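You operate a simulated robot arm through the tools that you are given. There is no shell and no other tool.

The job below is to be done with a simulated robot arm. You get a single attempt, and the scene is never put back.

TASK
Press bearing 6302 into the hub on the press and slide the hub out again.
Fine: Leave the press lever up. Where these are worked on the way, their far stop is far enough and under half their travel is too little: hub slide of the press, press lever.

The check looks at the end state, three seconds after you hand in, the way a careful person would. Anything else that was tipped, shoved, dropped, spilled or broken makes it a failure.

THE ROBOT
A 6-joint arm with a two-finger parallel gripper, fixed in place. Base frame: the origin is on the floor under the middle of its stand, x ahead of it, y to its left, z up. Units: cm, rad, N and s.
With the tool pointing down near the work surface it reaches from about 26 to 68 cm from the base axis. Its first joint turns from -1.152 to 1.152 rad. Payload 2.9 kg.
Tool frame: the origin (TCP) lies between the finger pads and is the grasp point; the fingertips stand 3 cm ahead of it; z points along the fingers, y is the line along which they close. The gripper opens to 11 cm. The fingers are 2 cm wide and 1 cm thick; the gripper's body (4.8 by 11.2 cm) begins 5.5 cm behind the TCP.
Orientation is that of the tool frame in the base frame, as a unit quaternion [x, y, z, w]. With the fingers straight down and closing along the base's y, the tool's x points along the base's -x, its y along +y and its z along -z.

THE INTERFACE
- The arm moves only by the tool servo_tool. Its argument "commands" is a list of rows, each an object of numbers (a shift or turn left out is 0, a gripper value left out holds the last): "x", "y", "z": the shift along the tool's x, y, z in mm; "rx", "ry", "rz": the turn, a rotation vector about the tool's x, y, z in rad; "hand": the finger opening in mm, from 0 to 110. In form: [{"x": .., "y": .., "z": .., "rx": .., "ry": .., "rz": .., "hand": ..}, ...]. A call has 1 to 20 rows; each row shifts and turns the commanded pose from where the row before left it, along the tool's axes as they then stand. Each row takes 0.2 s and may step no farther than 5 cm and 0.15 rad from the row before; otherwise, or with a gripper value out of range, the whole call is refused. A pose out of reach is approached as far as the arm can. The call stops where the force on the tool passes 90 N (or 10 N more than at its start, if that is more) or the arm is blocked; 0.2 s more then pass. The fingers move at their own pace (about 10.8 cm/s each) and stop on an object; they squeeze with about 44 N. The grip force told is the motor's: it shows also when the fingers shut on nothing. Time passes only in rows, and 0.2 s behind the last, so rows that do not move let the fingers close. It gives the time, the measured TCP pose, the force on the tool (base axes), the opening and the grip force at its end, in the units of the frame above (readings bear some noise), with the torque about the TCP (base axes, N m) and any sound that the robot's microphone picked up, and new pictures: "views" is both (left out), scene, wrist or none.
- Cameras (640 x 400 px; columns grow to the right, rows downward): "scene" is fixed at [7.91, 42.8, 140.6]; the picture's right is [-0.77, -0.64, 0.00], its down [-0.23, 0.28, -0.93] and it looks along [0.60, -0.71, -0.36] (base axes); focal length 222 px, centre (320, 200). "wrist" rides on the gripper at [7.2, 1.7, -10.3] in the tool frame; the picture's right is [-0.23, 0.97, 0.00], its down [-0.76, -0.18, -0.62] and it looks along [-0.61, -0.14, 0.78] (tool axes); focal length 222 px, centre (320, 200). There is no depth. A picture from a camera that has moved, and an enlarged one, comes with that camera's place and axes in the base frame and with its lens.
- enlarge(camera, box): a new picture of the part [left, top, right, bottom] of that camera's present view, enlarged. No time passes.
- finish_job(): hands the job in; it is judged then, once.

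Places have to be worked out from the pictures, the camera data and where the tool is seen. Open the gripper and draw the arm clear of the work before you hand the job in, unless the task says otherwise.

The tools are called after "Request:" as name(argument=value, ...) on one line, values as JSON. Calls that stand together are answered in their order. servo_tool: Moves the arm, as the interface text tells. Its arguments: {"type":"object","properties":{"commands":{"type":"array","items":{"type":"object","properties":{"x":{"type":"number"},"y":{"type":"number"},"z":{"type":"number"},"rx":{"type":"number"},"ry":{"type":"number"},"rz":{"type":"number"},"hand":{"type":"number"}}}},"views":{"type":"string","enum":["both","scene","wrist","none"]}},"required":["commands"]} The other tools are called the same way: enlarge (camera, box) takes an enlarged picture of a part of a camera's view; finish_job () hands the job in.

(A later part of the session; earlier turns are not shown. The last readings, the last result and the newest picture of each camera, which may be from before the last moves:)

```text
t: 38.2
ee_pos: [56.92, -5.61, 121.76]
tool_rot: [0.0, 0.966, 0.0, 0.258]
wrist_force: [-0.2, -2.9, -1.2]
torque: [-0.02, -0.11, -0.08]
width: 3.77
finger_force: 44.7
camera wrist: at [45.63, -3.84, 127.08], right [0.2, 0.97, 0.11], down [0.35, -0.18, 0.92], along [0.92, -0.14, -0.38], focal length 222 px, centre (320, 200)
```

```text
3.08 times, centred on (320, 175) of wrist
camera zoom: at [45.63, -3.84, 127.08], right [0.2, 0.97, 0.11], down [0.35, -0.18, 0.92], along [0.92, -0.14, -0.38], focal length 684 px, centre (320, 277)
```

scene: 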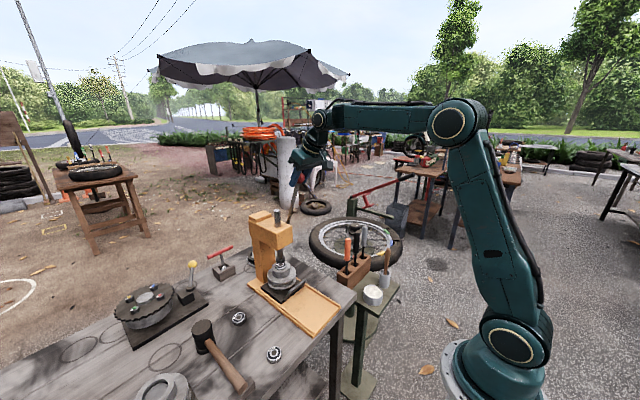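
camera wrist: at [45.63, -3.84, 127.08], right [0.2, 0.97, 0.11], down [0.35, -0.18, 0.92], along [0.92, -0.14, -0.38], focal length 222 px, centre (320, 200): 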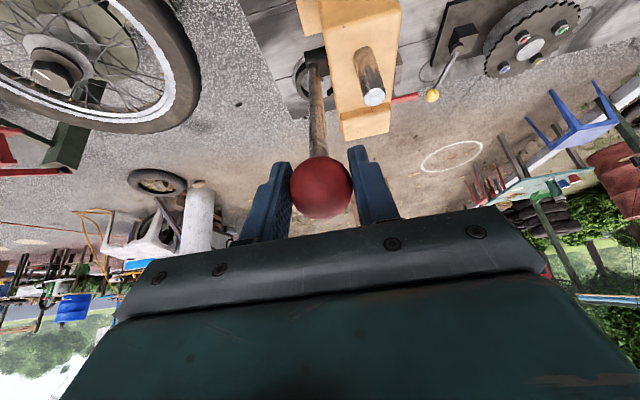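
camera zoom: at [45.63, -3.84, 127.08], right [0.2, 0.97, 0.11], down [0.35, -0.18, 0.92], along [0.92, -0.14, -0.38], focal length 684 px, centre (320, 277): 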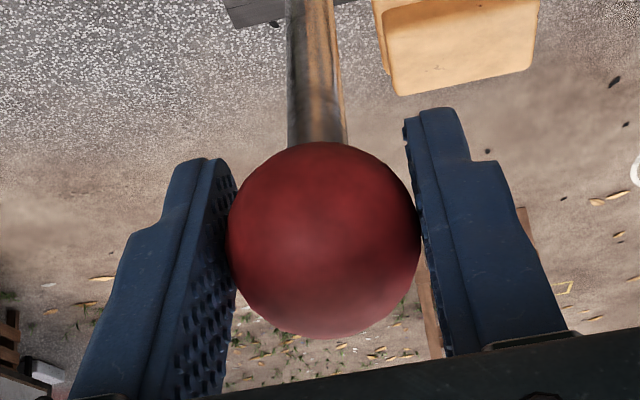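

The ball is gripped (3.77 cm, 45 N). Pivot estimate ≈ (64.2, −5.5, 101.2), lever radius ≈ 21.8 cm; I start pulling along the arc toward the robot with a small 0.1 rad step and read the force.

Request:
servo_tool(commands=[{"x": 10.8, "z": -1.1}, {"x": 10.8, "z": -1.7}, {}], views="scene")

Request:
enlarge(camera="scene", box=[250, 160, 330, 300])

```text
t: 39.0
ee_pos: [54.95, -5.57, 120.84]
tool_rot: [0.0, 0.966, 0.001, 0.259]
wrist_force: [4.4, -10.1, 5.9]
torque: [-0.04, -1.37, -0.06]
width: 3.79
finger_force: 44.6
```

scene: 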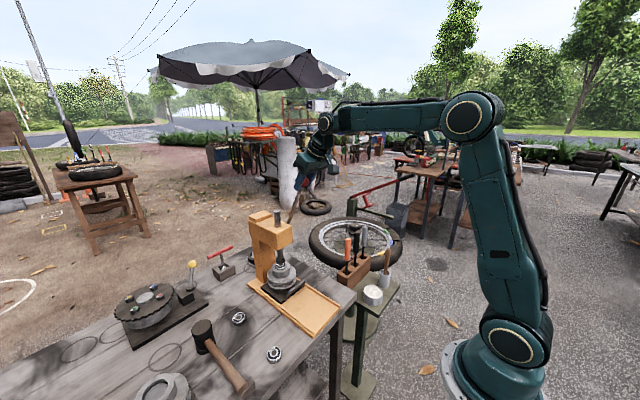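

```text
2.86 times, centred on (290, 230) of scene
camera zoom: at [7.91, 42.77, 140.61], right [-0.77, -0.64, 0.0], down [-0.23, 0.28, -0.93], along [0.6, -0.71, -0.36], focal length 633 px, centre (406, 114)
```

zoom: 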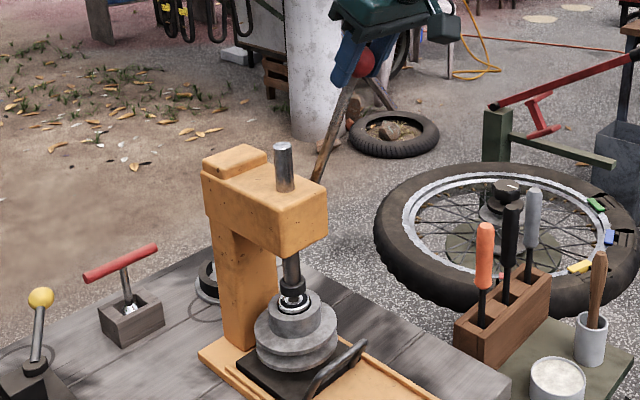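

The lever follows with small forces, but there's a 1.4 N·m torque about y from the ball twisting in the pads. I continue along the arc turning the tool with the lever (ry −0.1 per 21.8 mm) and trim y.

Request:
servo_tool(commands=[{"x": 10.9, "z": -0.3, "y": -1, "ry": -0.075}, {"x": 10.9, "z": -0.3, "ry": -0.05}, {"x": 10.9, "z": -0.3, "ry": -0.05}, {"x": 10.9, "z": -0.3, "ry": -0.05}, {}], views="scene")

Request:
enlarge(camera="scene", box=[250, 160, 330, 300])

```text
t: 40.2
ee_pos: [51.26, -5.69, 118.44]
tool_rot: [0.001, 0.931, 0.001, 0.365]
wrist_force: [-11.4, -11.2, 11.1]
torque: [0.06, 0.13, -0.29]
width: 3.76
finger_force: 45.3
```

scene: 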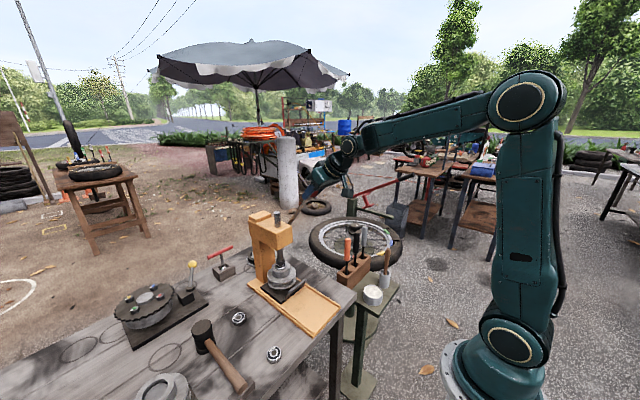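

```text
2.86 times, centred on (290, 230) of scene
camera zoom: at [7.85, 42.76, 140.62], right [-0.77, -0.64, 0.0], down [-0.23, 0.28, -0.93], along [0.6, -0.71, -0.36], focal length 633 px, centre (406, 114)
```

zoom: 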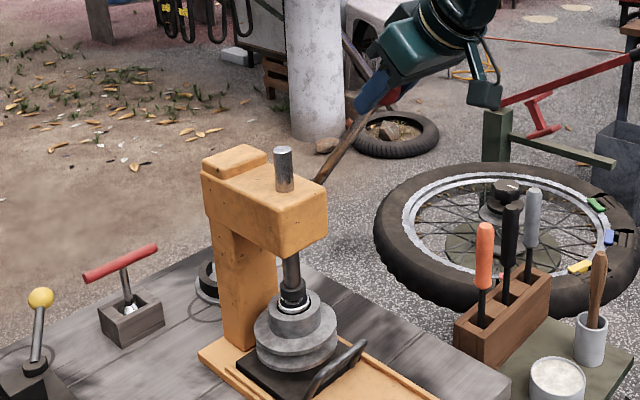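

The ram has come down onto the bearing. The outward radial force (~16 N) says the true radius is a bit larger (pivot ≈ (65.2, 100.5), R ≈ 22.8), so I add an outward correction and continue along the arc.

Request:
servo_tool(commands=[{"x": 11.4, "z": -2.2, "y": -1, "ry": -0.05}, {"x": 11.4, "z": -1.4, "ry": -0.05}, {"x": 11.4, "z": -0.8, "ry": -0.05}, {"x": 11.4, "z": -0.7, "ry": -0.05}, {}], views="scene")

Request:
enlarge(camera="scene", box=[250, 160, 330, 300])

```text
t: 41.4
ee_pos: [47.78, -5.7, 115.16]
tool_rot: [0.001, 0.891, 0.001, 0.454]
wrist_force: [23.2, -11.9, -17.8]
torque: [0.05, -0.58, -0.01]
width: 3.76
finger_force: 45.1
```

scene: 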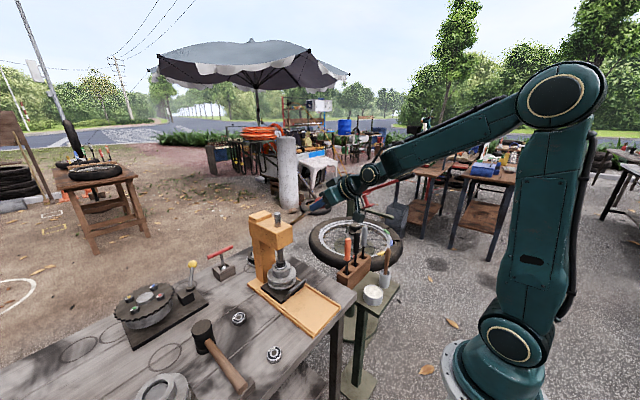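

```text
2.86 times, centred on (290, 230) of scene
camera zoom: at [8.01, 42.76, 140.61], right [-0.77, -0.64, 0.0], down [-0.23, 0.28, -0.93], along [0.6, -0.71, -0.36], focal length 633 px, centre (406, 114)
```

zoom: 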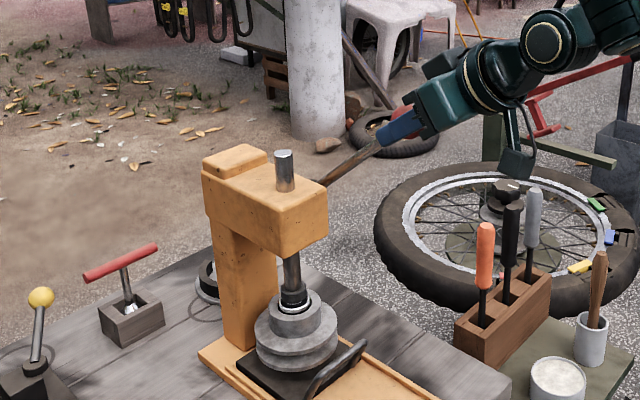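

The force is almost purely radial inward (−29 N), i.e. I over-corrected. A fit of measured points gives pivot ≈ (64.5, 101.5), R ≈ 21.6; I move in ~3 mm and continue.

Request:
servo_tool(commands=[{"x": 10.8, "z": 1.8, "ry": -0.05}, {"x": 10.8, "z": 0.8, "ry": -0.05}, {"x": 10.8, "z": -0.2, "ry": -0.05}, {}], views="scene")

Request:
enlarge(camera="scene", box=[250, 160, 330, 300])

```text
t: 42.4
ee_pos: [46.14, -5.55, 112.66]
tool_rot: [0.001, 0.852, -0.001, 0.524]
wrist_force: [-23.0, -14.3, 17.4]
torque: [-0.07, -0.52, -0.15]
width: 3.76
finger_force: 44.6
```

scene: 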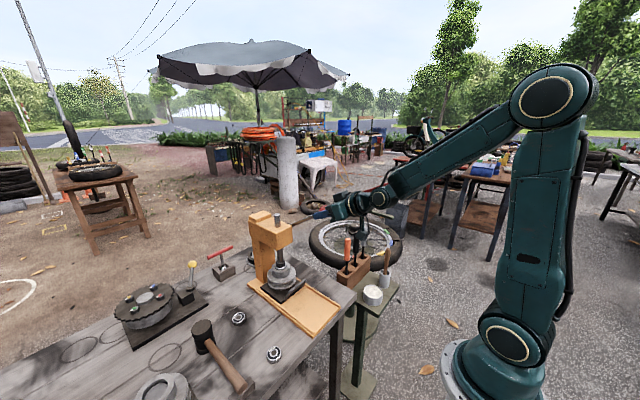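

```text
2.86 times, centred on (290, 230) of scene
camera zoom: at [7.8, 42.76, 140.62], right [-0.77, -0.64, 0.0], down [-0.23, 0.28, -0.93], along [0.6, -0.71, -0.36], focal length 633 px, centre (406, 114)
```

zoom: 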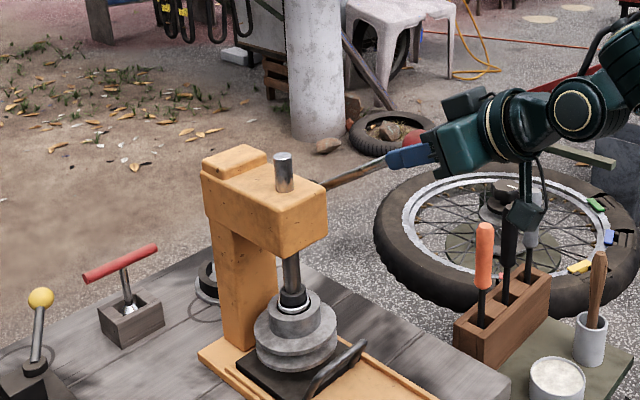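

Radial force is now +29 N outward (≈1.7 mm too far in); tangential resistance is small. I correct outward 1.7 mm, trim y, and continue.

Request:
servo_tool(commands=[{"x": 10.8, "z": -1.5, "y": -1, "ry": -0.05}, {"x": 10.8, "z": -1.2, "ry": -0.05}, {"x": 10.8, "z": -0.6, "ry": -0.05}, {}], views="scene")

Request:
enlarge(camera="scene", box=[250, 160, 330, 300])

```text
t: 43.4
ee_pos: [44.65, -5.64, 109.57]
tool_rot: [0.0, 0.812, 0.002, 0.583]
wrist_force: [7.4, 1.5, 1.8]
torque: [-0.02, -1.32, 0.1]
width: 3.72
finger_force: 45.3
```

scene: 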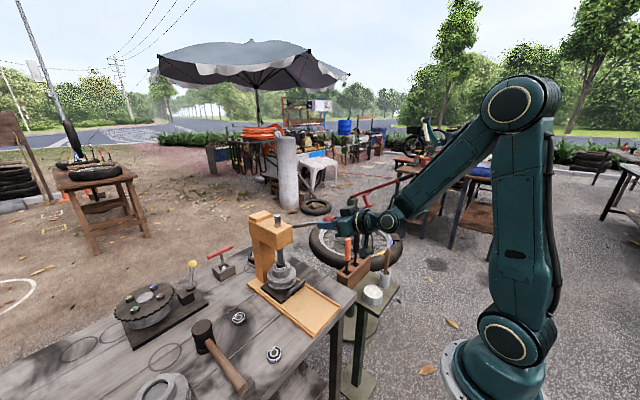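

```text
2.86 times, centred on (290, 230) of scene
camera zoom: at [7.92, 42.81, 140.6], right [-0.77, -0.64, 0.0], down [-0.23, 0.28, -0.93], along [0.6, -0.71, -0.36], focal length 633 px, centre (406, 114)
```

zoom: 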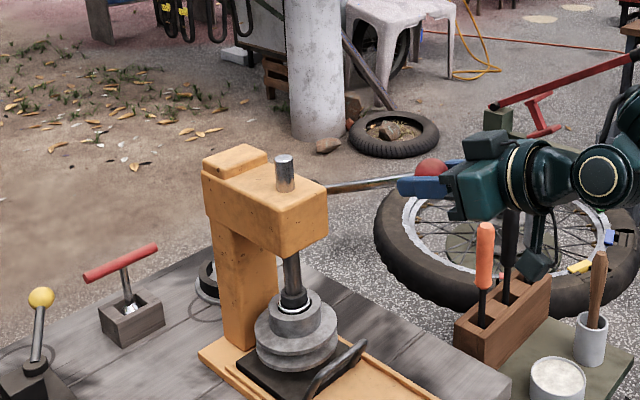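

Forces are small again. The ball looks like it may be shifting upward in the pads, so I zoom in to check the grip.

Request:
enlarge(camera="scene", box=[300, 190, 360, 250])

Request:
enlarge(camera="wrist", box=[200, 80, 440, 240])

Request:
enlarge(camera="scene", box=[270, 240, 310, 290])

```text
6.67 times, centred on (330, 220) of scene
camera zoom: at [7.92, 42.81, 140.6], right [-0.77, -0.64, 0.0], down [-0.23, 0.28, -0.93], along [0.6, -0.71, -0.36], focal length 1477 px, centre (253, 67)
```

zoom: 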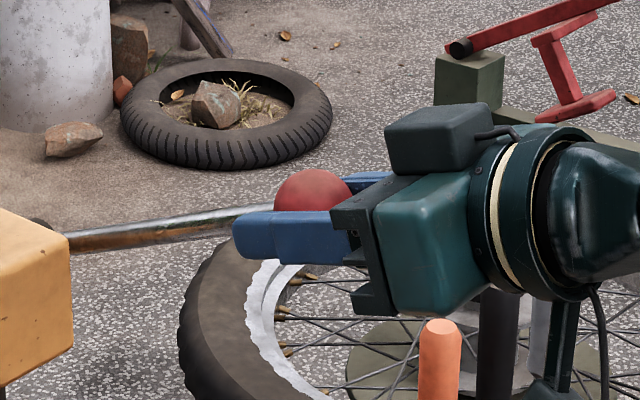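

```text
2.50 times, centred on (320, 160) of wrist
camera zoom: at [32.59, -3.86, 106.09], right [0.07, 0.97, 0.22], down [-0.35, -0.18, 0.92], along [0.94, -0.14, 0.33], focal length 555 px, centre (320, 300)
```

zoom: 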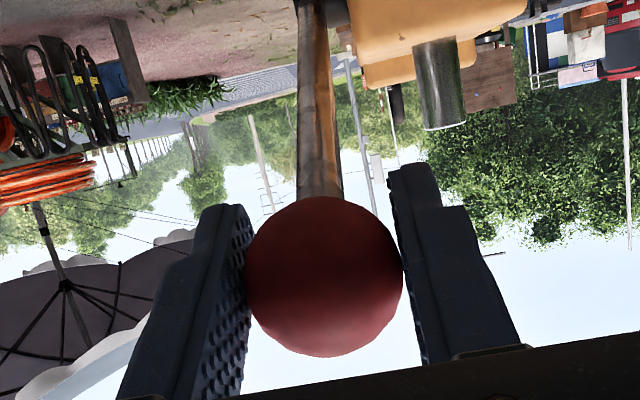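

```text
8.00 times, centred on (290, 265) of scene
camera zoom: at [7.92, 42.81, 140.6], right [-0.77, -0.64, 0.0], down [-0.23, 0.28, -0.93], along [0.6, -0.71, -0.36], focal length 1772 px, centre (560, -320)
```

zoom: 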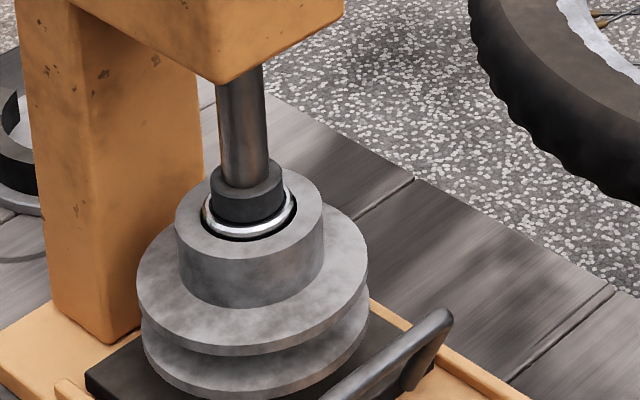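

The ball is still well held (same offset as at grasp), and the bearing is now down near rim level. I continue toward the lever's far stop.

Request:
servo_tool(commands=[{"x": 10.7, "z": -0.4, "ry": -0.065}, {"x": 10.7, "z": -0.6, "ry": -0.055}, {}], views="none")

Request:
enlarge(camera="scene", box=[260, 200, 340, 300])

```text
t: 44.2
ee_pos: [43.91, -5.61, 107.41]
tool_rot: [0.0, 0.777, 0.002, 0.63]
wrist_force: [-26.7, 10.1, 2.7]
torque: [0.0, 0.57, 0.11]
width: 3.77
finger_force: 44.5
```

```text
4.00 times, centred on (300, 250) of scene
camera zoom: at [7.82, 42.84, 140.6], right [-0.77, -0.64, 0.0], down [-0.23, 0.28, -0.93], along [0.6, -0.71, -0.36], focal length 886 px, centre (400, 0)
```

zoom: 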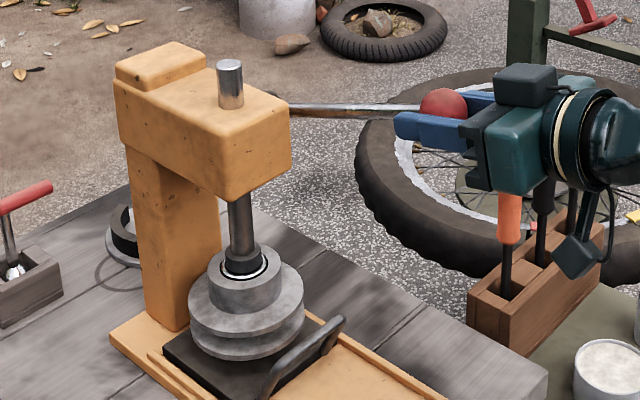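

Radial force 26 N outward again (≈1.6 mm too far in); I correct and continue 0.1 rad more, watching for the stop.

Request:
servo_tool(commands=[{"x": 10.7, "z": -1.6, "y": 0.6, "ry": -0.045}, {"x": 10.7, "z": -1.2, "ry": -0.05}, {}], views="none")

Request:
enlarge(camera="scene", box=[260, 200, 340, 300])

```text
t: 45.0
ee_pos: [45.15, -5.67, 106.22]
tool_rot: [-0.005, 0.753, 0.005, 0.658]
wrist_force: [-31.7, 7.2, 10.2]
torque: [0.02, -0.45, -0.05]
width: 3.73
finger_force: 44.6
out of reach, approached as far as the arm can: row 1, 2
```

```text
4.00 times, centred on (300, 250) of scene
camera zoom: at [7.8, 42.83, 140.6], right [-0.77, -0.64, 0.0], down [-0.23, 0.28, -0.93], along [0.6, -0.71, -0.36], focal length 886 px, centre (400, 0)
```

zoom: 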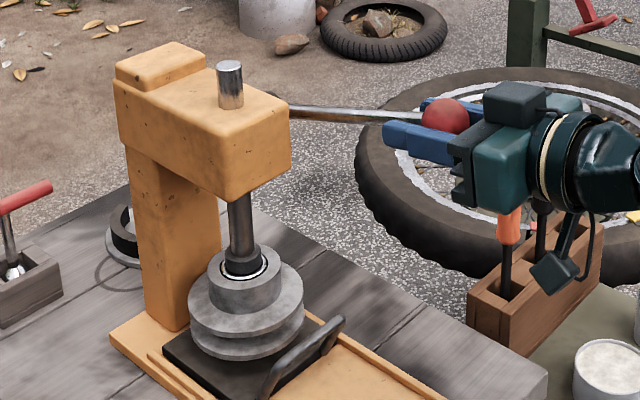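

The arm ran out of fold-back room at this steep tilt. I'll open the fingers, turn the tool back to a lower tilt (about 0.98 rad) around the ball, and re-grip to finish the stroke.

Request:
servo_tool(commands=[{"hand": 70}, {}, {}], views="none")

Request:
servo_tool(commands=[{"ry": 0.12}, {"ry": 0.12}, {"ry": 0.12}, {"ry": 0.12}, {}], views="both")

Request:
enlarge(camera="scene", box=[260, 200, 340, 300])

```text
t: 45.8
ee_pos: [45.28, -5.62, 106.31]
tool_rot: [-0.006, 0.753, 0.006, 0.658]
wrist_force: [0.7, 0.1, -0.7]
torque: [0.01, -0.04, -0.01]
width: 6.99
finger_force: 0.1
```

```text
t: 47.0
ee_pos: [45.27, -5.59, 106.21]
tool_rot: [0.001, 0.883, 0.0, 0.47]
wrist_force: [-0.3, 1.0, 0.2]
torque: [0.0, 0.03, -0.01]
width: 7.0
finger_force: 0.1
camera wrist: at [32.59, -3.78, 105.98], right [0.13, 0.97, 0.19], down [-0.09, -0.18, 0.98], along [0.99, -0.14, 0.07], focal length 222 px, centre (320, 200)
```

scene: 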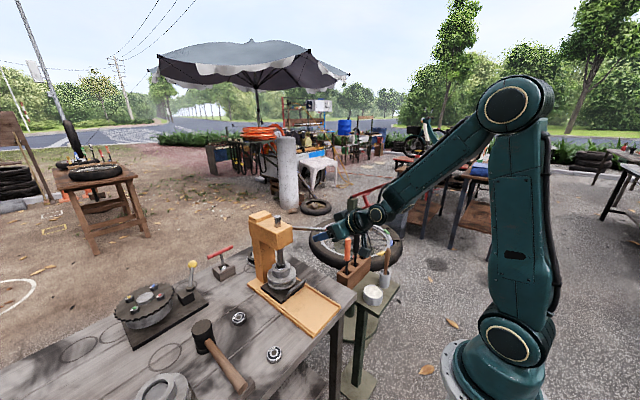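
wrist: 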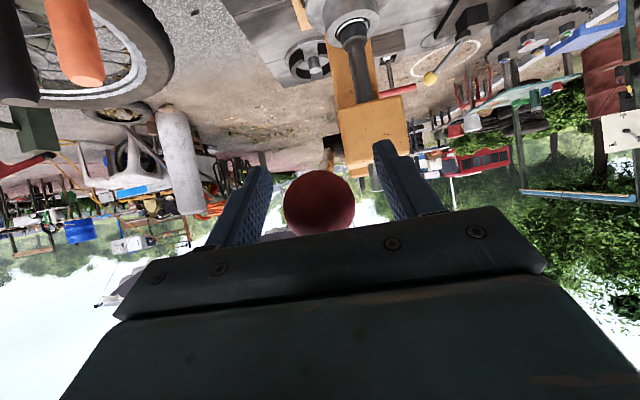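

```text
4.00 times, centred on (300, 250) of scene
camera zoom: at [7.91, 42.8, 140.6], right [-0.77, -0.64, 0.0], down [-0.23, 0.28, -0.93], along [0.6, -0.71, -0.36], focal length 886 px, centre (400, 0)
```

zoom: 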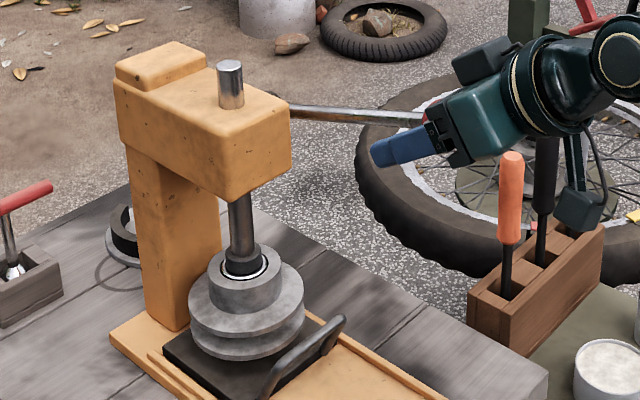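

The lever stayed put; the ball is at about (44.4, −5.65, 107.1), lever angle ≈ 1.30 rad (from 0.33). I re-centre the ball between the pads, grip again and continue the arc.

Request:
servo_tool(commands=[{"x": -2.5, "z": -11}, {}, {"hand": 25}, {"hand": 25}, {"hand": 25}, {"hand": 25}], views="wrist")

```text
t: 48.4
ee_pos: [44.5, -5.64, 106.87]
tool_rot: [0.001, 0.883, 0.0, 0.47]
wrist_force: [0.0, -12.3, -0.8]
torque: [-0.07, -0.17, -0.04]
width: 3.72
finger_force: 44.9
camera wrist: at [31.88, -3.81, 106.71], right [0.13, 0.97, 0.19], down [-0.09, -0.18, 0.98], along [0.99, -0.14, 0.07], focal length 222 px, centre (320, 200)
```

wrist: 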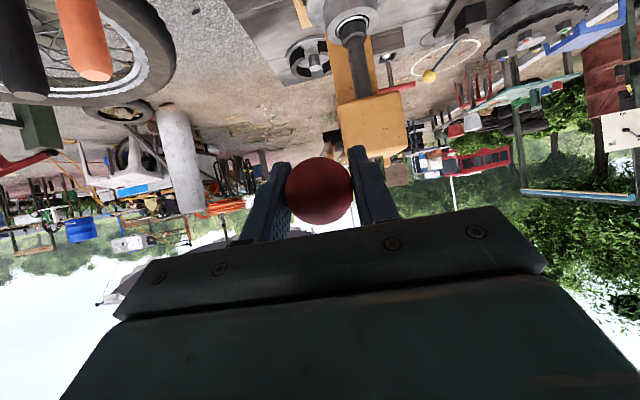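

Gripped again. I continue down the arc, 0.15 rad.

Request:
servo_tool(commands=[{"x": 9.9, "z": 3.5, "y": -0.7, "ry": -0.05}, {"x": 9.9, "z": 3.5, "ry": -0.05}, {"x": 9.9, "z": 3.5, "ry": -0.05}, {}], views="none")

Request:
enlarge(camera="scene", box=[260, 200, 340, 300])

```text
t: 49.4
ee_pos: [43.78, -5.57, 104.21]
tool_rot: [0.001, 0.843, 0.0, 0.538]
wrist_force: [-2.5, -1.2, 11.3]
torque: [0.08, 0.63, 0.03]
width: 3.71
finger_force: 45.0
```

```text
4.00 times, centred on (300, 250) of scene
camera zoom: at [7.89, 42.8, 140.6], right [-0.77, -0.64, 0.0], down [-0.23, 0.28, -0.93], along [0.6, -0.71, -0.36], focal length 886 px, centre (400, 0)
```

zoom: 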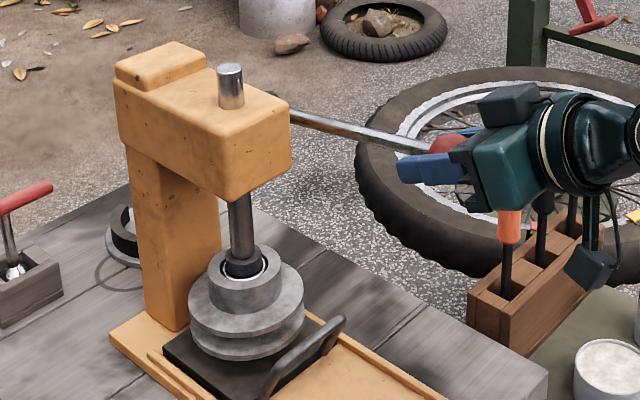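

Lever at ≈1.44 rad, mild 11 N resistance. I continue another 0.1 rad.

Request:
servo_tool(commands=[{"x": 9.9, "z": 3.5, "ry": -0.03}, {"x": 9.8, "z": 3.8, "ry": -0.03}, {}], views="none")

Request:
enlarge(camera="scene", box=[260, 200, 340, 300])

Request:
enlarge(camera="scene", box=[270, 240, 310, 290])

```text
t: 50.2
ee_pos: [43.57, -5.64, 101.76]
tool_rot: [-0.001, 0.83, 0.001, 0.558]
wrist_force: [0.1, 0.9, -0.3]
torque: [0.03, -0.01, 0.0]
width: 2.5
finger_force: 0.0
```

```text
4.00 times, centred on (300, 250) of scene
camera zoom: at [7.91, 42.8, 140.6], right [-0.77, -0.64, 0.0], down [-0.23, 0.28, -0.93], along [0.6, -0.71, -0.36], focal length 886 px, centre (400, 0)
```

zoom: 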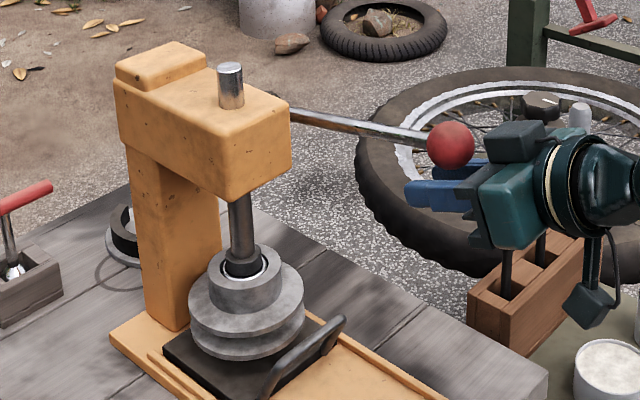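

```text
8.00 times, centred on (290, 265) of scene
camera zoom: at [7.91, 42.8, 140.6], right [-0.77, -0.64, 0.0], down [-0.23, 0.28, -0.93], along [0.6, -0.71, -0.36], focal length 1772 px, centre (560, -320)
```

zoom: 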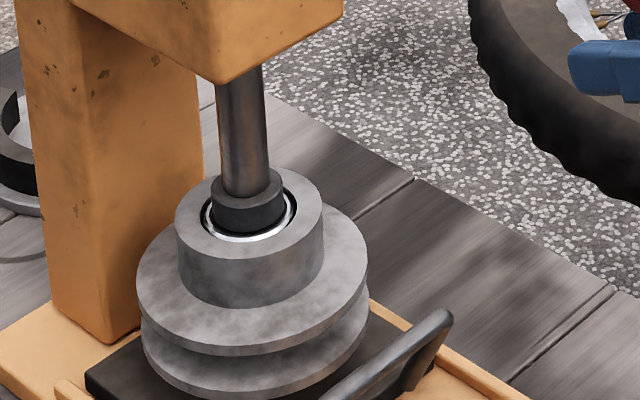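

The fingers slipped off below the ball because the lever stopped moving — likely the far stop at ≈1.4 rad; the bearing now looks flush or slightly below the rim. To confirm, I'll come round and press down on the ball from above with closed fingers: first sidestep to +y, reduce tilt, and rise.

Request:
servo_tool(commands=[{"z": 0, "x": 5}, {"y": 40}, {"y": 40, "hand": 0}, {"ry": 0.137}, {"ry": 0.137}, {"ry": 0.137}, {"ry": 0.137}, {"ry": 0.137}, {"x": -14.9, "z": -38.2}, {"x": -14.9, "z": -38.2}, {"x": -14.9, "z": -38.2}, {}], views="both")

Request:
enlarge(camera="scene", box=[270, 180, 350, 280])

Request:
enlarge(camera="scene", box=[272, 248, 306, 282])

```text
t: 52.8
ee_pos: [42.18, 2.31, 113.55]
tool_rot: [0.0, 0.968, 0.001, 0.25]
wrist_force: [0.7, -1.0, -0.3]
torque: [0.0, 0.02, -0.03]
width: 0.0
finger_force: 38.1
out of reach, approached as far as the arm can: row 2
camera wrist: at [30.91, 4.12, 119.16], right [0.2, 0.97, 0.11], down [0.37, -0.18, 0.91], along [0.91, -0.14, -0.39], focal length 222 px, centre (320, 200)
```

scene: 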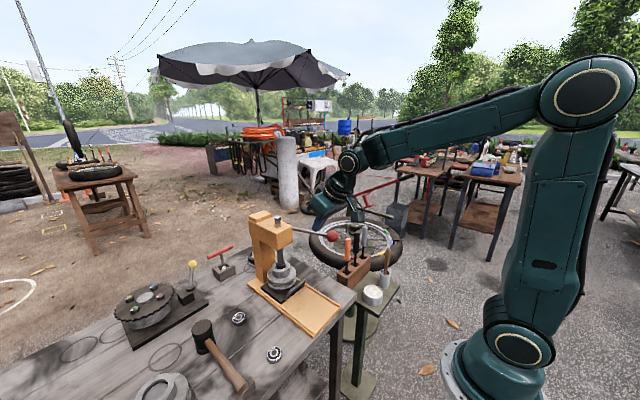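
wrist: 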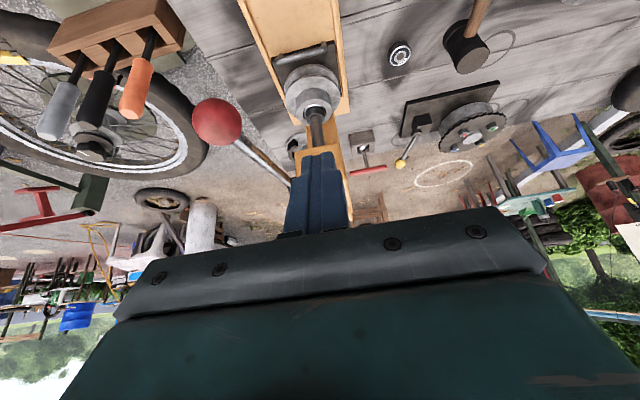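

```text
4.00 times, centred on (310, 230) of scene
camera zoom: at [7.91, 42.8, 140.6], right [-0.77, -0.64, 0.0], down [-0.23, 0.28, -0.93], along [0.6, -0.71, -0.36], focal length 886 px, centre (360, 80)
```

zoom: 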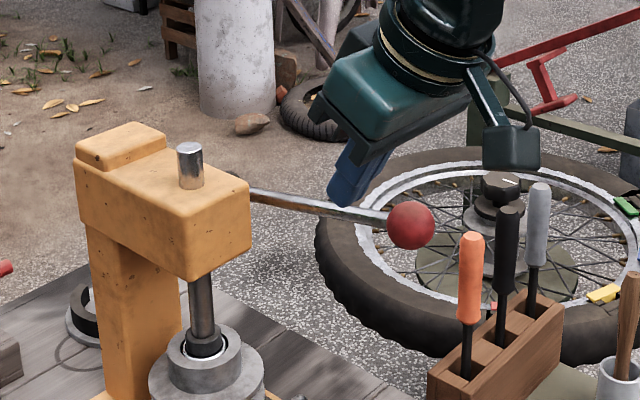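

```text
11.76 times, centred on (289, 265) of scene
camera zoom: at [7.91, 42.8, 140.6], right [-0.77, -0.64, 0.0], down [-0.23, 0.28, -0.93], along [0.6, -0.71, -0.36], focal length 2607 px, centre (685, -565)
```

zoom: 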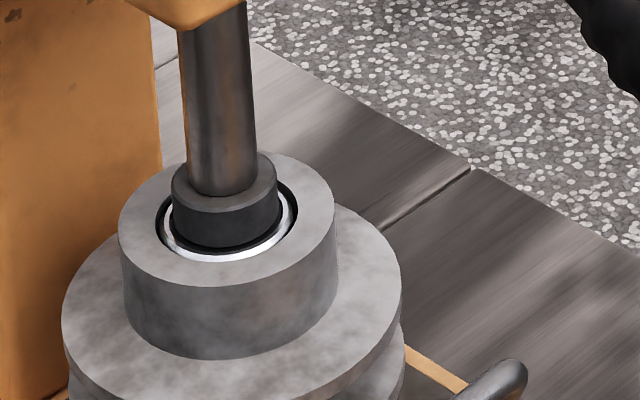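

The lever is horizontal-ish with the ball at about (43.1, −5.55, 105.4). I make the tool vertical and move above the ball to press down on it with the closed fingertips.

Request:
servo_tool(commands=[{"ry": 0.127}, {"ry": 0.127}, {"ry": 0.127}, {"ry": 0.124}, {"x": -4, "y": -39}, {"x": -4, "y": -39.5}, {"z": 15}, {}], views="both")

Request:
enlarge(camera="scene", box=[290, 190, 360, 270])

Request:
enlarge(camera="wrist", box=[230, 80, 410, 230])

```text
t: 54.6
ee_pos: [43.04, -5.66, 112.12]
tool_rot: [0.0, 1.0, 0.001, -0.001]
wrist_force: [-0.9, -0.2, 0.1]
torque: [0.01, 0.05, -0.01]
width: 0.0
finger_force: 37.7
camera wrist: at [35.8, -3.93, 122.41], right [0.23, 0.97, 0.0], down [0.76, -0.18, 0.62], along [0.61, -0.14, -0.78], focal length 222 px, centre (320, 200)
```

scene: 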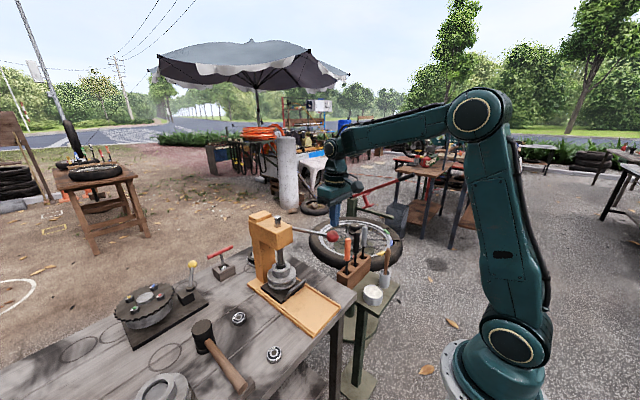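
wrist: 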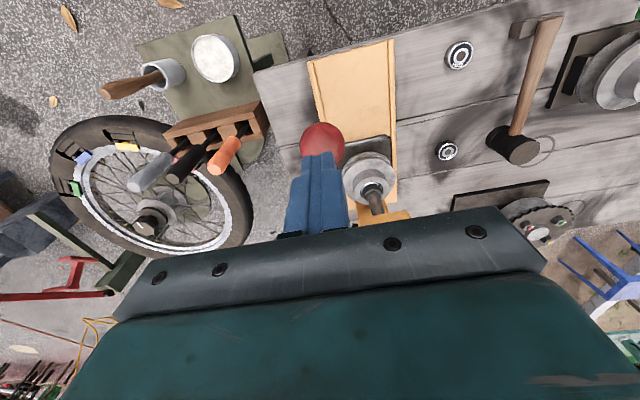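

```text
5.00 times, centred on (325, 230) of scene
camera zoom: at [7.91, 42.8, 140.6], right [-0.77, -0.64, 0.0], down [-0.23, 0.28, -0.93], along [0.6, -0.71, -0.36], focal length 1108 px, centre (295, 50)
```

zoom: 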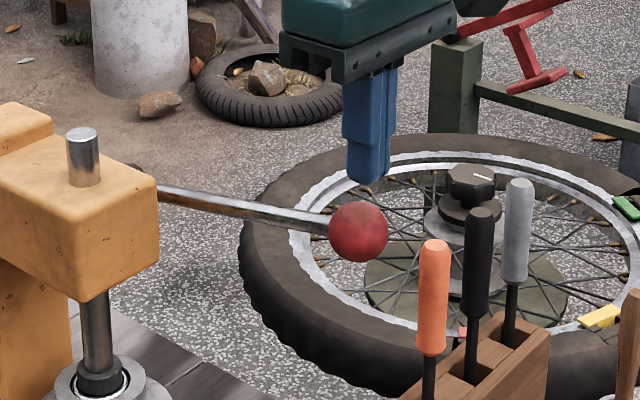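

```text
2.67 times, centred on (320, 155) of wrist
camera zoom: at [35.8, -3.93, 122.41], right [0.23, 0.97, 0.0], down [0.76, -0.18, 0.62], along [0.61, -0.14, -0.78], focal length 592 px, centre (320, 320)
```

zoom: 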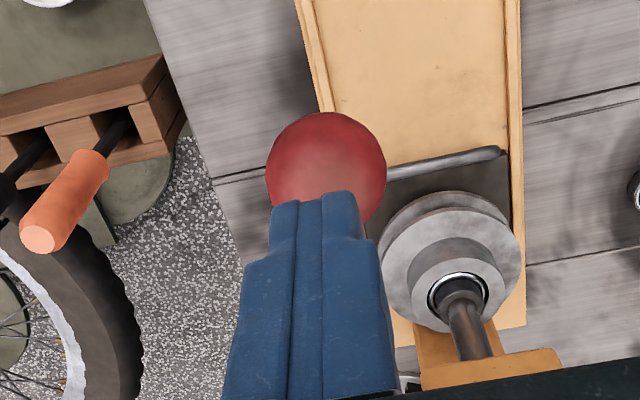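

The ball centre is about 0.6 cm further +x than the fingertips. I shift +x 6 mm and descend onto it in small steps.

Request:
servo_tool(commands=[{"x": -6, "z": 10}, {"z": 8}, {"z": 4}, {}], views="none")

Request:
enlarge(camera="scene", box=[290, 190, 360, 270])

```text
t: 55.6
ee_pos: [43.81, -5.59, 109.89]
tool_rot: [-0.001, 1.0, 0.001, 0.0]
wrist_force: [-1.2, 0.2, 2.2]
torque: [0.03, -0.02, -0.01]
width: 0.0
finger_force: 38.4
```

```text
5.00 times, centred on (325, 230) of scene
camera zoom: at [7.91, 42.8, 140.6], right [-0.77, -0.64, 0.0], down [-0.23, 0.28, -0.93], along [0.6, -0.71, -0.36], focal length 1108 px, centre (295, 50)
```

zoom: 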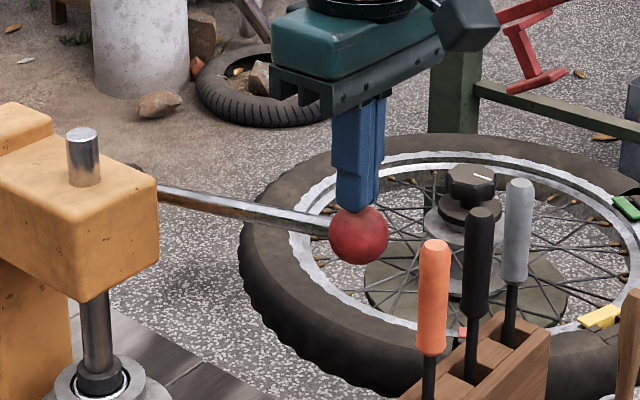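

Fingertips touch the ball (2 N). I press down further in steps and watch whether the ball moves or the force builds.

Request:
servo_tool(commands=[{"z": 4}, {"z": 4}, {}], views="none")

Request:
enlarge(camera="scene", box=[290, 190, 360, 270])

```text
t: 56.4
ee_pos: [43.69, -5.58, 109.23]
tool_rot: [0.001, 1.0, 0.001, 0.0]
wrist_force: [-4.7, -1.3, 15.1]
torque: [-0.03, 0.22, -0.01]
width: 0.0
finger_force: 37.4
```

```text
5.00 times, centred on (325, 230) of scene
camera zoom: at [7.87, 42.8, 140.6], right [-0.77, -0.64, 0.0], down [-0.23, 0.28, -0.93], along [0.6, -0.71, -0.36], focal length 1108 px, centre (295, 50)
```

zoom: 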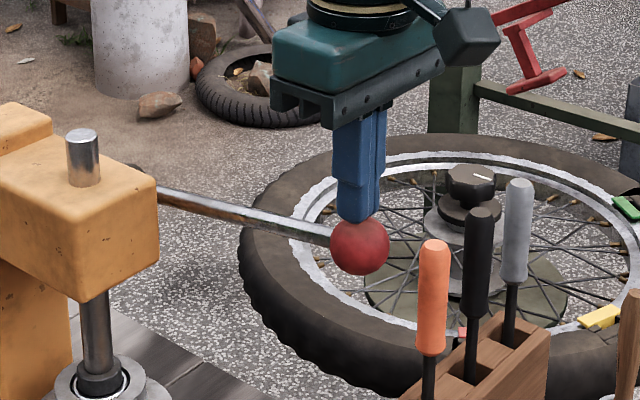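

The ball still goes down at 15 N, so the lever wasn't at its stop yet. I keep pressing down.

Request:
servo_tool(commands=[{"z": 4}, {"z": 4}, {"z": 4}, {}], views="none")

Request:
enlarge(camera="scene", box=[270, 190, 350, 290])

```text
t: 57.4
ee_pos: [43.72, -5.75, 108.85]
tool_rot: [0.0, 1.0, 0.0, 0.006]
wrist_force: [-25.9, -11.7, 74.2]
torque: [-0.36, 1.03, 0.43]
width: 0.0
finger_force: 37.8
```

```text
4.00 times, centred on (310, 240) of scene
camera zoom: at [7.73, 42.78, 140.62], right [-0.77, -0.64, 0.0], down [-0.23, 0.28, -0.93], along [0.6, -0.71, -0.36], focal length 886 px, centre (360, 40)
```

zoom: 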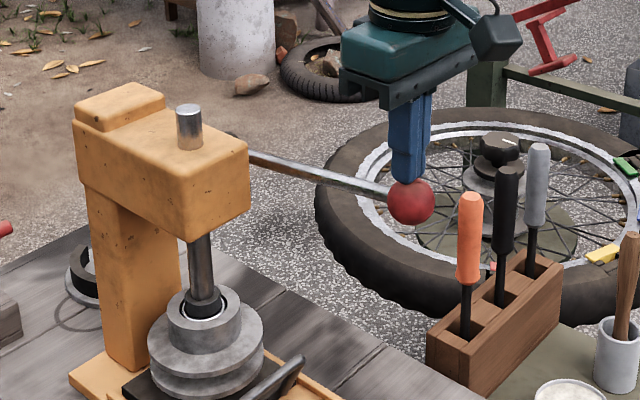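

Force jumped to 74 N with hardly any more motion: that is the far stop. I check the bearing/ram closely before lifting the lever.

Request:
enlarge(camera="scene", box=[272, 248, 306, 282])

Request:
enlarge(camera="wrist", box=[320, 100, 440, 220])

```text
11.76 times, centred on (289, 265) of scene
camera zoom: at [7.73, 42.78, 140.62], right [-0.77, -0.64, 0.0], down [-0.23, 0.28, -0.93], along [0.6, -0.71, -0.36], focal length 2607 px, centre (685, -565)
```

zoom: 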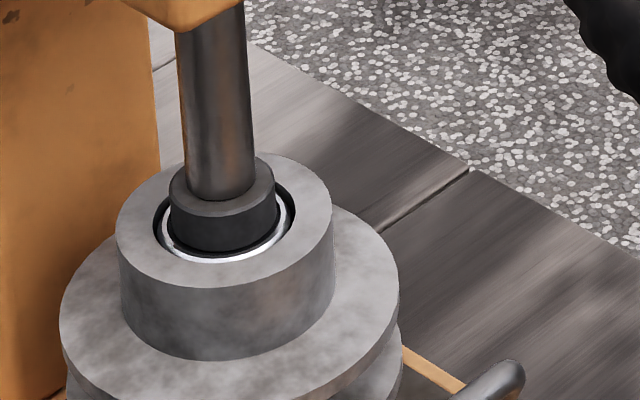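

```text
3.33 times, centred on (380, 160) of wrist
camera zoom: at [36.32, -3.8, 119.04], right [0.23, 0.97, 0.0], down [0.75, -0.18, 0.63], along [0.62, -0.14, -0.77], focal length 740 px, centre (120, 333)
```

zoom: 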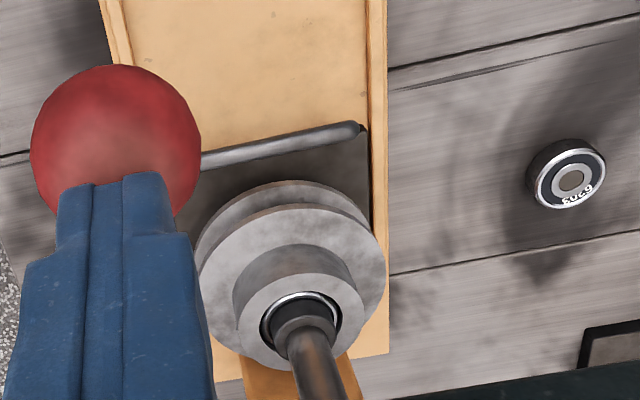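

The bearing is fully recessed in the bore with the ram foot on it. Now I lift off, open the fingers, and come down to straddle the ball so I can grip and raise the lever.

Request:
servo_tool(commands=[{"z": -15}, {"z": -15}, {"hand": 70}, {}, {}], views="none")

Request:
enlarge(camera="wrist", box=[230, 80, 410, 230])

Request:
enlarge(camera="scene", box=[270, 190, 350, 290])

```text
t: 58.6
ee_pos: [43.78, -5.64, 110.94]
tool_rot: [0.0, 1.0, 0.001, 0.0]
wrist_force: [0.4, -1.3, -0.1]
torque: [0.03, 0.0, 0.02]
width: 7.01
finger_force: 0.0
```

```text
2.67 times, centred on (320, 155) of wrist
camera zoom: at [36.47, -3.87, 121.24], right [0.23, 0.97, 0.0], down [0.76, -0.18, 0.62], along [0.61, -0.14, -0.78], focal length 592 px, centre (320, 320)
```

zoom: 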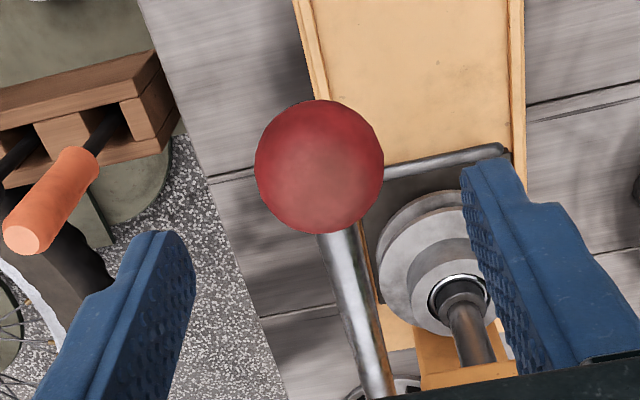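

```text
4.00 times, centred on (310, 240) of scene
camera zoom: at [7.91, 42.8, 140.6], right [-0.77, -0.64, 0.0], down [-0.23, 0.28, -0.93], along [0.6, -0.71, -0.36], focal length 886 px, centre (360, 40)
```

zoom: 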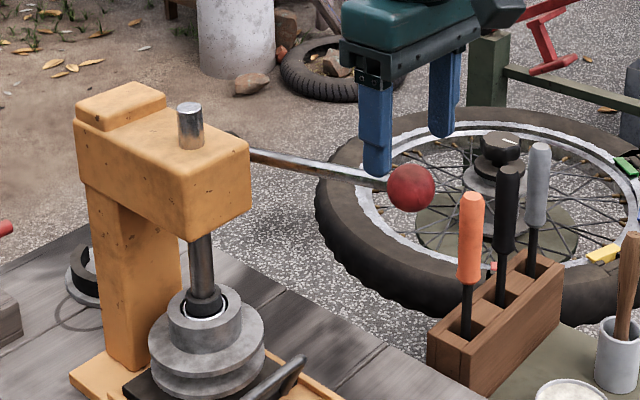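

The ball is aligned in x/y and 6 cm below the TCP. I descend to straddle it and then tilt the tool to about 1.0 rad around it.

Request:
servo_tool(commands=[{"z": 30}, {"z": 29}, {"ry": -0.14}, {"ry": -0.14}, {"ry": -0.14}, {"ry": -0.14}, {"ry": -0.14}, {"ry": -0.14}, {"ry": -0.14}, {}], views="wrist")

Request:
enlarge(camera="wrist", box=[200, 80, 440, 240])

Request:
enlarge(camera="scene", box=[270, 190, 350, 290])

```text
t: 60.8
ee_pos: [43.63, -5.51, 104.98]
tool_rot: [0.0, 0.882, 0.001, 0.472]
wrist_force: [-0.2, -0.5, -0.1]
torque: [-0.03, 0.04, 0.01]
width: 6.98
finger_force: 0.0
camera wrist: at [31.06, -3.72, 104.74], right [0.13, 0.97, 0.19], down [-0.09, -0.18, 0.98], along [0.99, -0.14, 0.07], focal length 222 px, centre (320, 200)
```

wrist: 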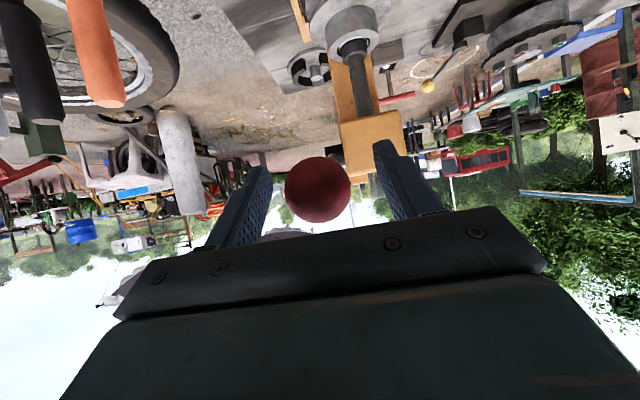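

```text
2.50 times, centred on (320, 160) of wrist
camera zoom: at [31.06, -3.72, 104.74], right [0.13, 0.97, 0.19], down [-0.09, -0.18, 0.98], along [0.99, -0.14, 0.07], focal length 555 px, centre (320, 300)
```

zoom: 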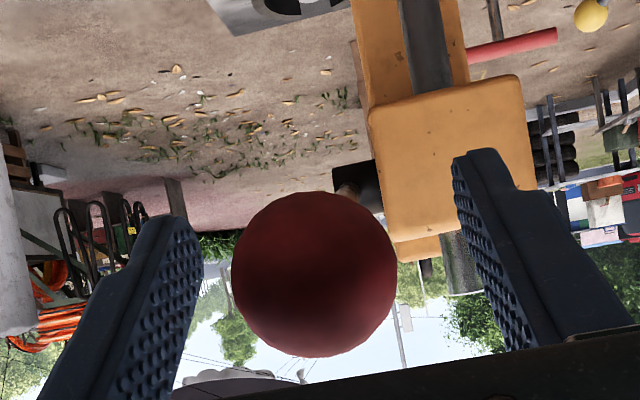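

```text
4.00 times, centred on (310, 240) of scene
camera zoom: at [7.91, 42.8, 140.6], right [-0.77, -0.64, 0.0], down [-0.23, 0.28, -0.93], along [0.6, -0.71, -0.36], focal length 886 px, centre (360, 40)
```

zoom: 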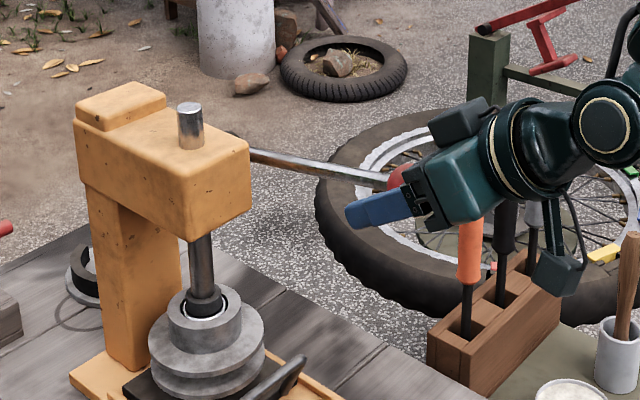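

The ball is centred on the TCP. I close on it and start raising the lever along the arc, turning the tool with it.

Request:
servo_tool(commands=[{"y": -1, "hand": 25}, {"hand": 25}, {"hand": 25}, {"hand": 25}, {"x": -9.7, "z": -4.1, "ry": 0.05}, {"x": -9.7, "z": -4.1, "ry": 0.05}, {"x": -9.7, "z": -4.1, "ry": 0.05}, {}], views="none")

Request:
enlarge(camera="scene", box=[270, 190, 350, 290])

```text
t: 62.6
ee_pos: [44.4, -5.63, 108.14]
tool_rot: [-0.001, 0.915, 0.002, 0.402]
wrist_force: [-0.8, 12.1, 2.6]
torque: [0.03, -0.64, 0.13]
width: 3.71
finger_force: 45.2
```

```text
4.00 times, centred on (310, 240) of scene
camera zoom: at [7.9, 42.84, 140.59], right [-0.77, -0.64, 0.0], down [-0.23, 0.28, -0.93], along [0.6, -0.71, -0.36], focal length 886 px, centre (360, 40)
```

zoom: 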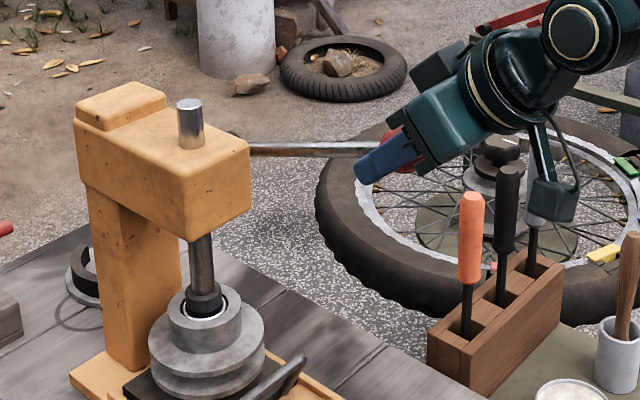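

Working with low force; lever at 1.25 rad. I continue raising.

Request:
servo_tool(commands=[{"x": -9.7, "z": -4.1, "y": 0.7, "ry": 0.05}, {"x": -9.7, "z": -4.1, "ry": 0.05}, {"x": -9.7, "z": -4.1, "ry": 0.05}, {"x": -9.7, "z": -4.1, "ry": 0.05}, {}], views="none")

```text
t: 63.8
ee_pos: [46.2, -5.57, 112.05]
tool_rot: [0.001, 0.951, 0.001, 0.31]
wrist_force: [-10.6, 0.6, 2.9]
torque: [0.01, 0.2, -0.22]
width: 3.72
finger_force: 45.2
```

Lever at 1.05 rad. I continue with somewhat less tool rotation, watching the torque.

Request:
servo_tool(commands=[{"x": -9.6, "z": -4.5, "ry": 0.03}, {"x": -9.8, "z": -3.9, "ry": 0.03}, {"x": -9.9, "z": -3.7, "ry": 0.03}, {"x": -9.95, "z": -3.5, "ry": 0.03}, {}], views="scene")

```text
t: 65.0
ee_pos: [48.61, -5.58, 115.26]
tool_rot: [0.001, 0.968, 0.001, 0.251]
wrist_force: [-0.3, -12.2, -11.9]
torque: [0.01, 1.3, 0.04]
width: 3.72
finger_force: 44.4
```

scene: 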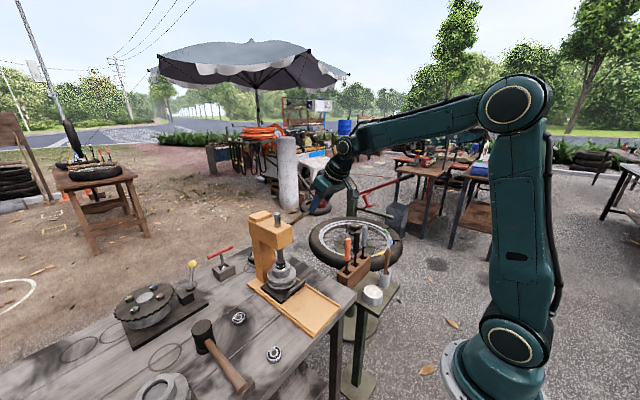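

Torque is up to 1.3 N·m, so I re-grip: open, tilt the tool back to ~0.85 rad around the ball, and look.

Request:
servo_tool(commands=[{"hand": 70}, {}, {}, {"ry": -0.115}, {"ry": -0.115}, {"ry": -0.115}, {}], views="wrist")

Request:
enlarge(camera="wrist", box=[200, 80, 440, 240])

```text
t: 66.6
ee_pos: [48.51, -5.54, 115.33]
tool_rot: [0.001, 0.91, 0.0, 0.415]
wrist_force: [0.7, -0.2, -0.4]
torque: [0.04, 0.01, 0.0]
width: 7.01
finger_force: 0.1
camera wrist: at [36.05, -3.78, 116.69], right [0.15, 0.97, 0.17], down [0.03, -0.18, 0.98], along [0.99, -0.14, -0.05], focal length 222 px, centre (320, 200)
```

wrist: 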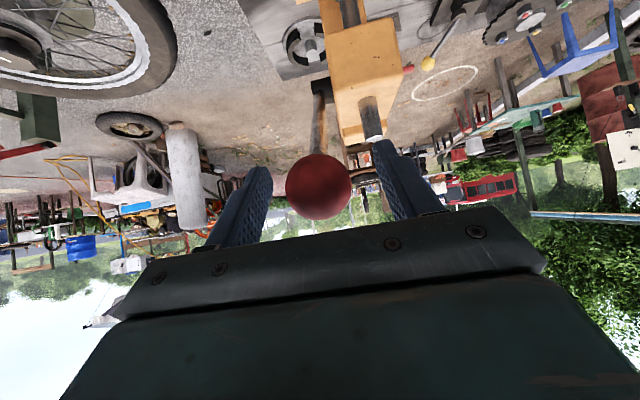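

```text
2.50 times, centred on (320, 160) of wrist
camera zoom: at [36.05, -3.78, 116.69], right [0.15, 0.97, 0.17], down [0.03, -0.18, 0.98], along [0.99, -0.14, -0.05], focal length 555 px, centre (320, 300)
```

zoom: 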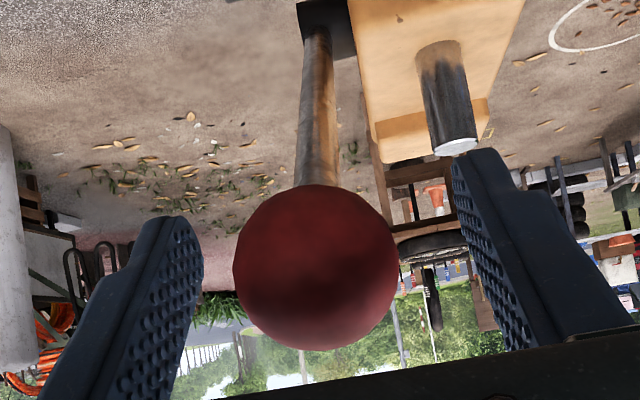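

Ball still centred. I grip again and continue raising 0.25 rad along the arc with co-rotation.

Request:
servo_tool(commands=[{"hand": 25}, {"hand": 25}, {"hand": 25}, {"hand": 25}, {"x": -10.5, "z": 0.2, "ry": 0.05}, {"x": -10.5, "z": 0.2, "ry": 0.05}, {"x": -10.5, "z": 0.2, "ry": 0.05}, {"x": -10.5, "z": 0.2, "ry": 0.05}, {"x": -10.5, "z": 0.2, "ry": 0.05}, {}], views="none")

```text
t: 68.8
ee_pos: [52.52, -5.49, 118.78]
tool_rot: [0.001, 0.954, 0.001, 0.298]
wrist_force: [2.9, -10.8, 0.2]
torque: [-0.09, -0.66, -0.03]
width: 3.74
finger_force: 45.1
```

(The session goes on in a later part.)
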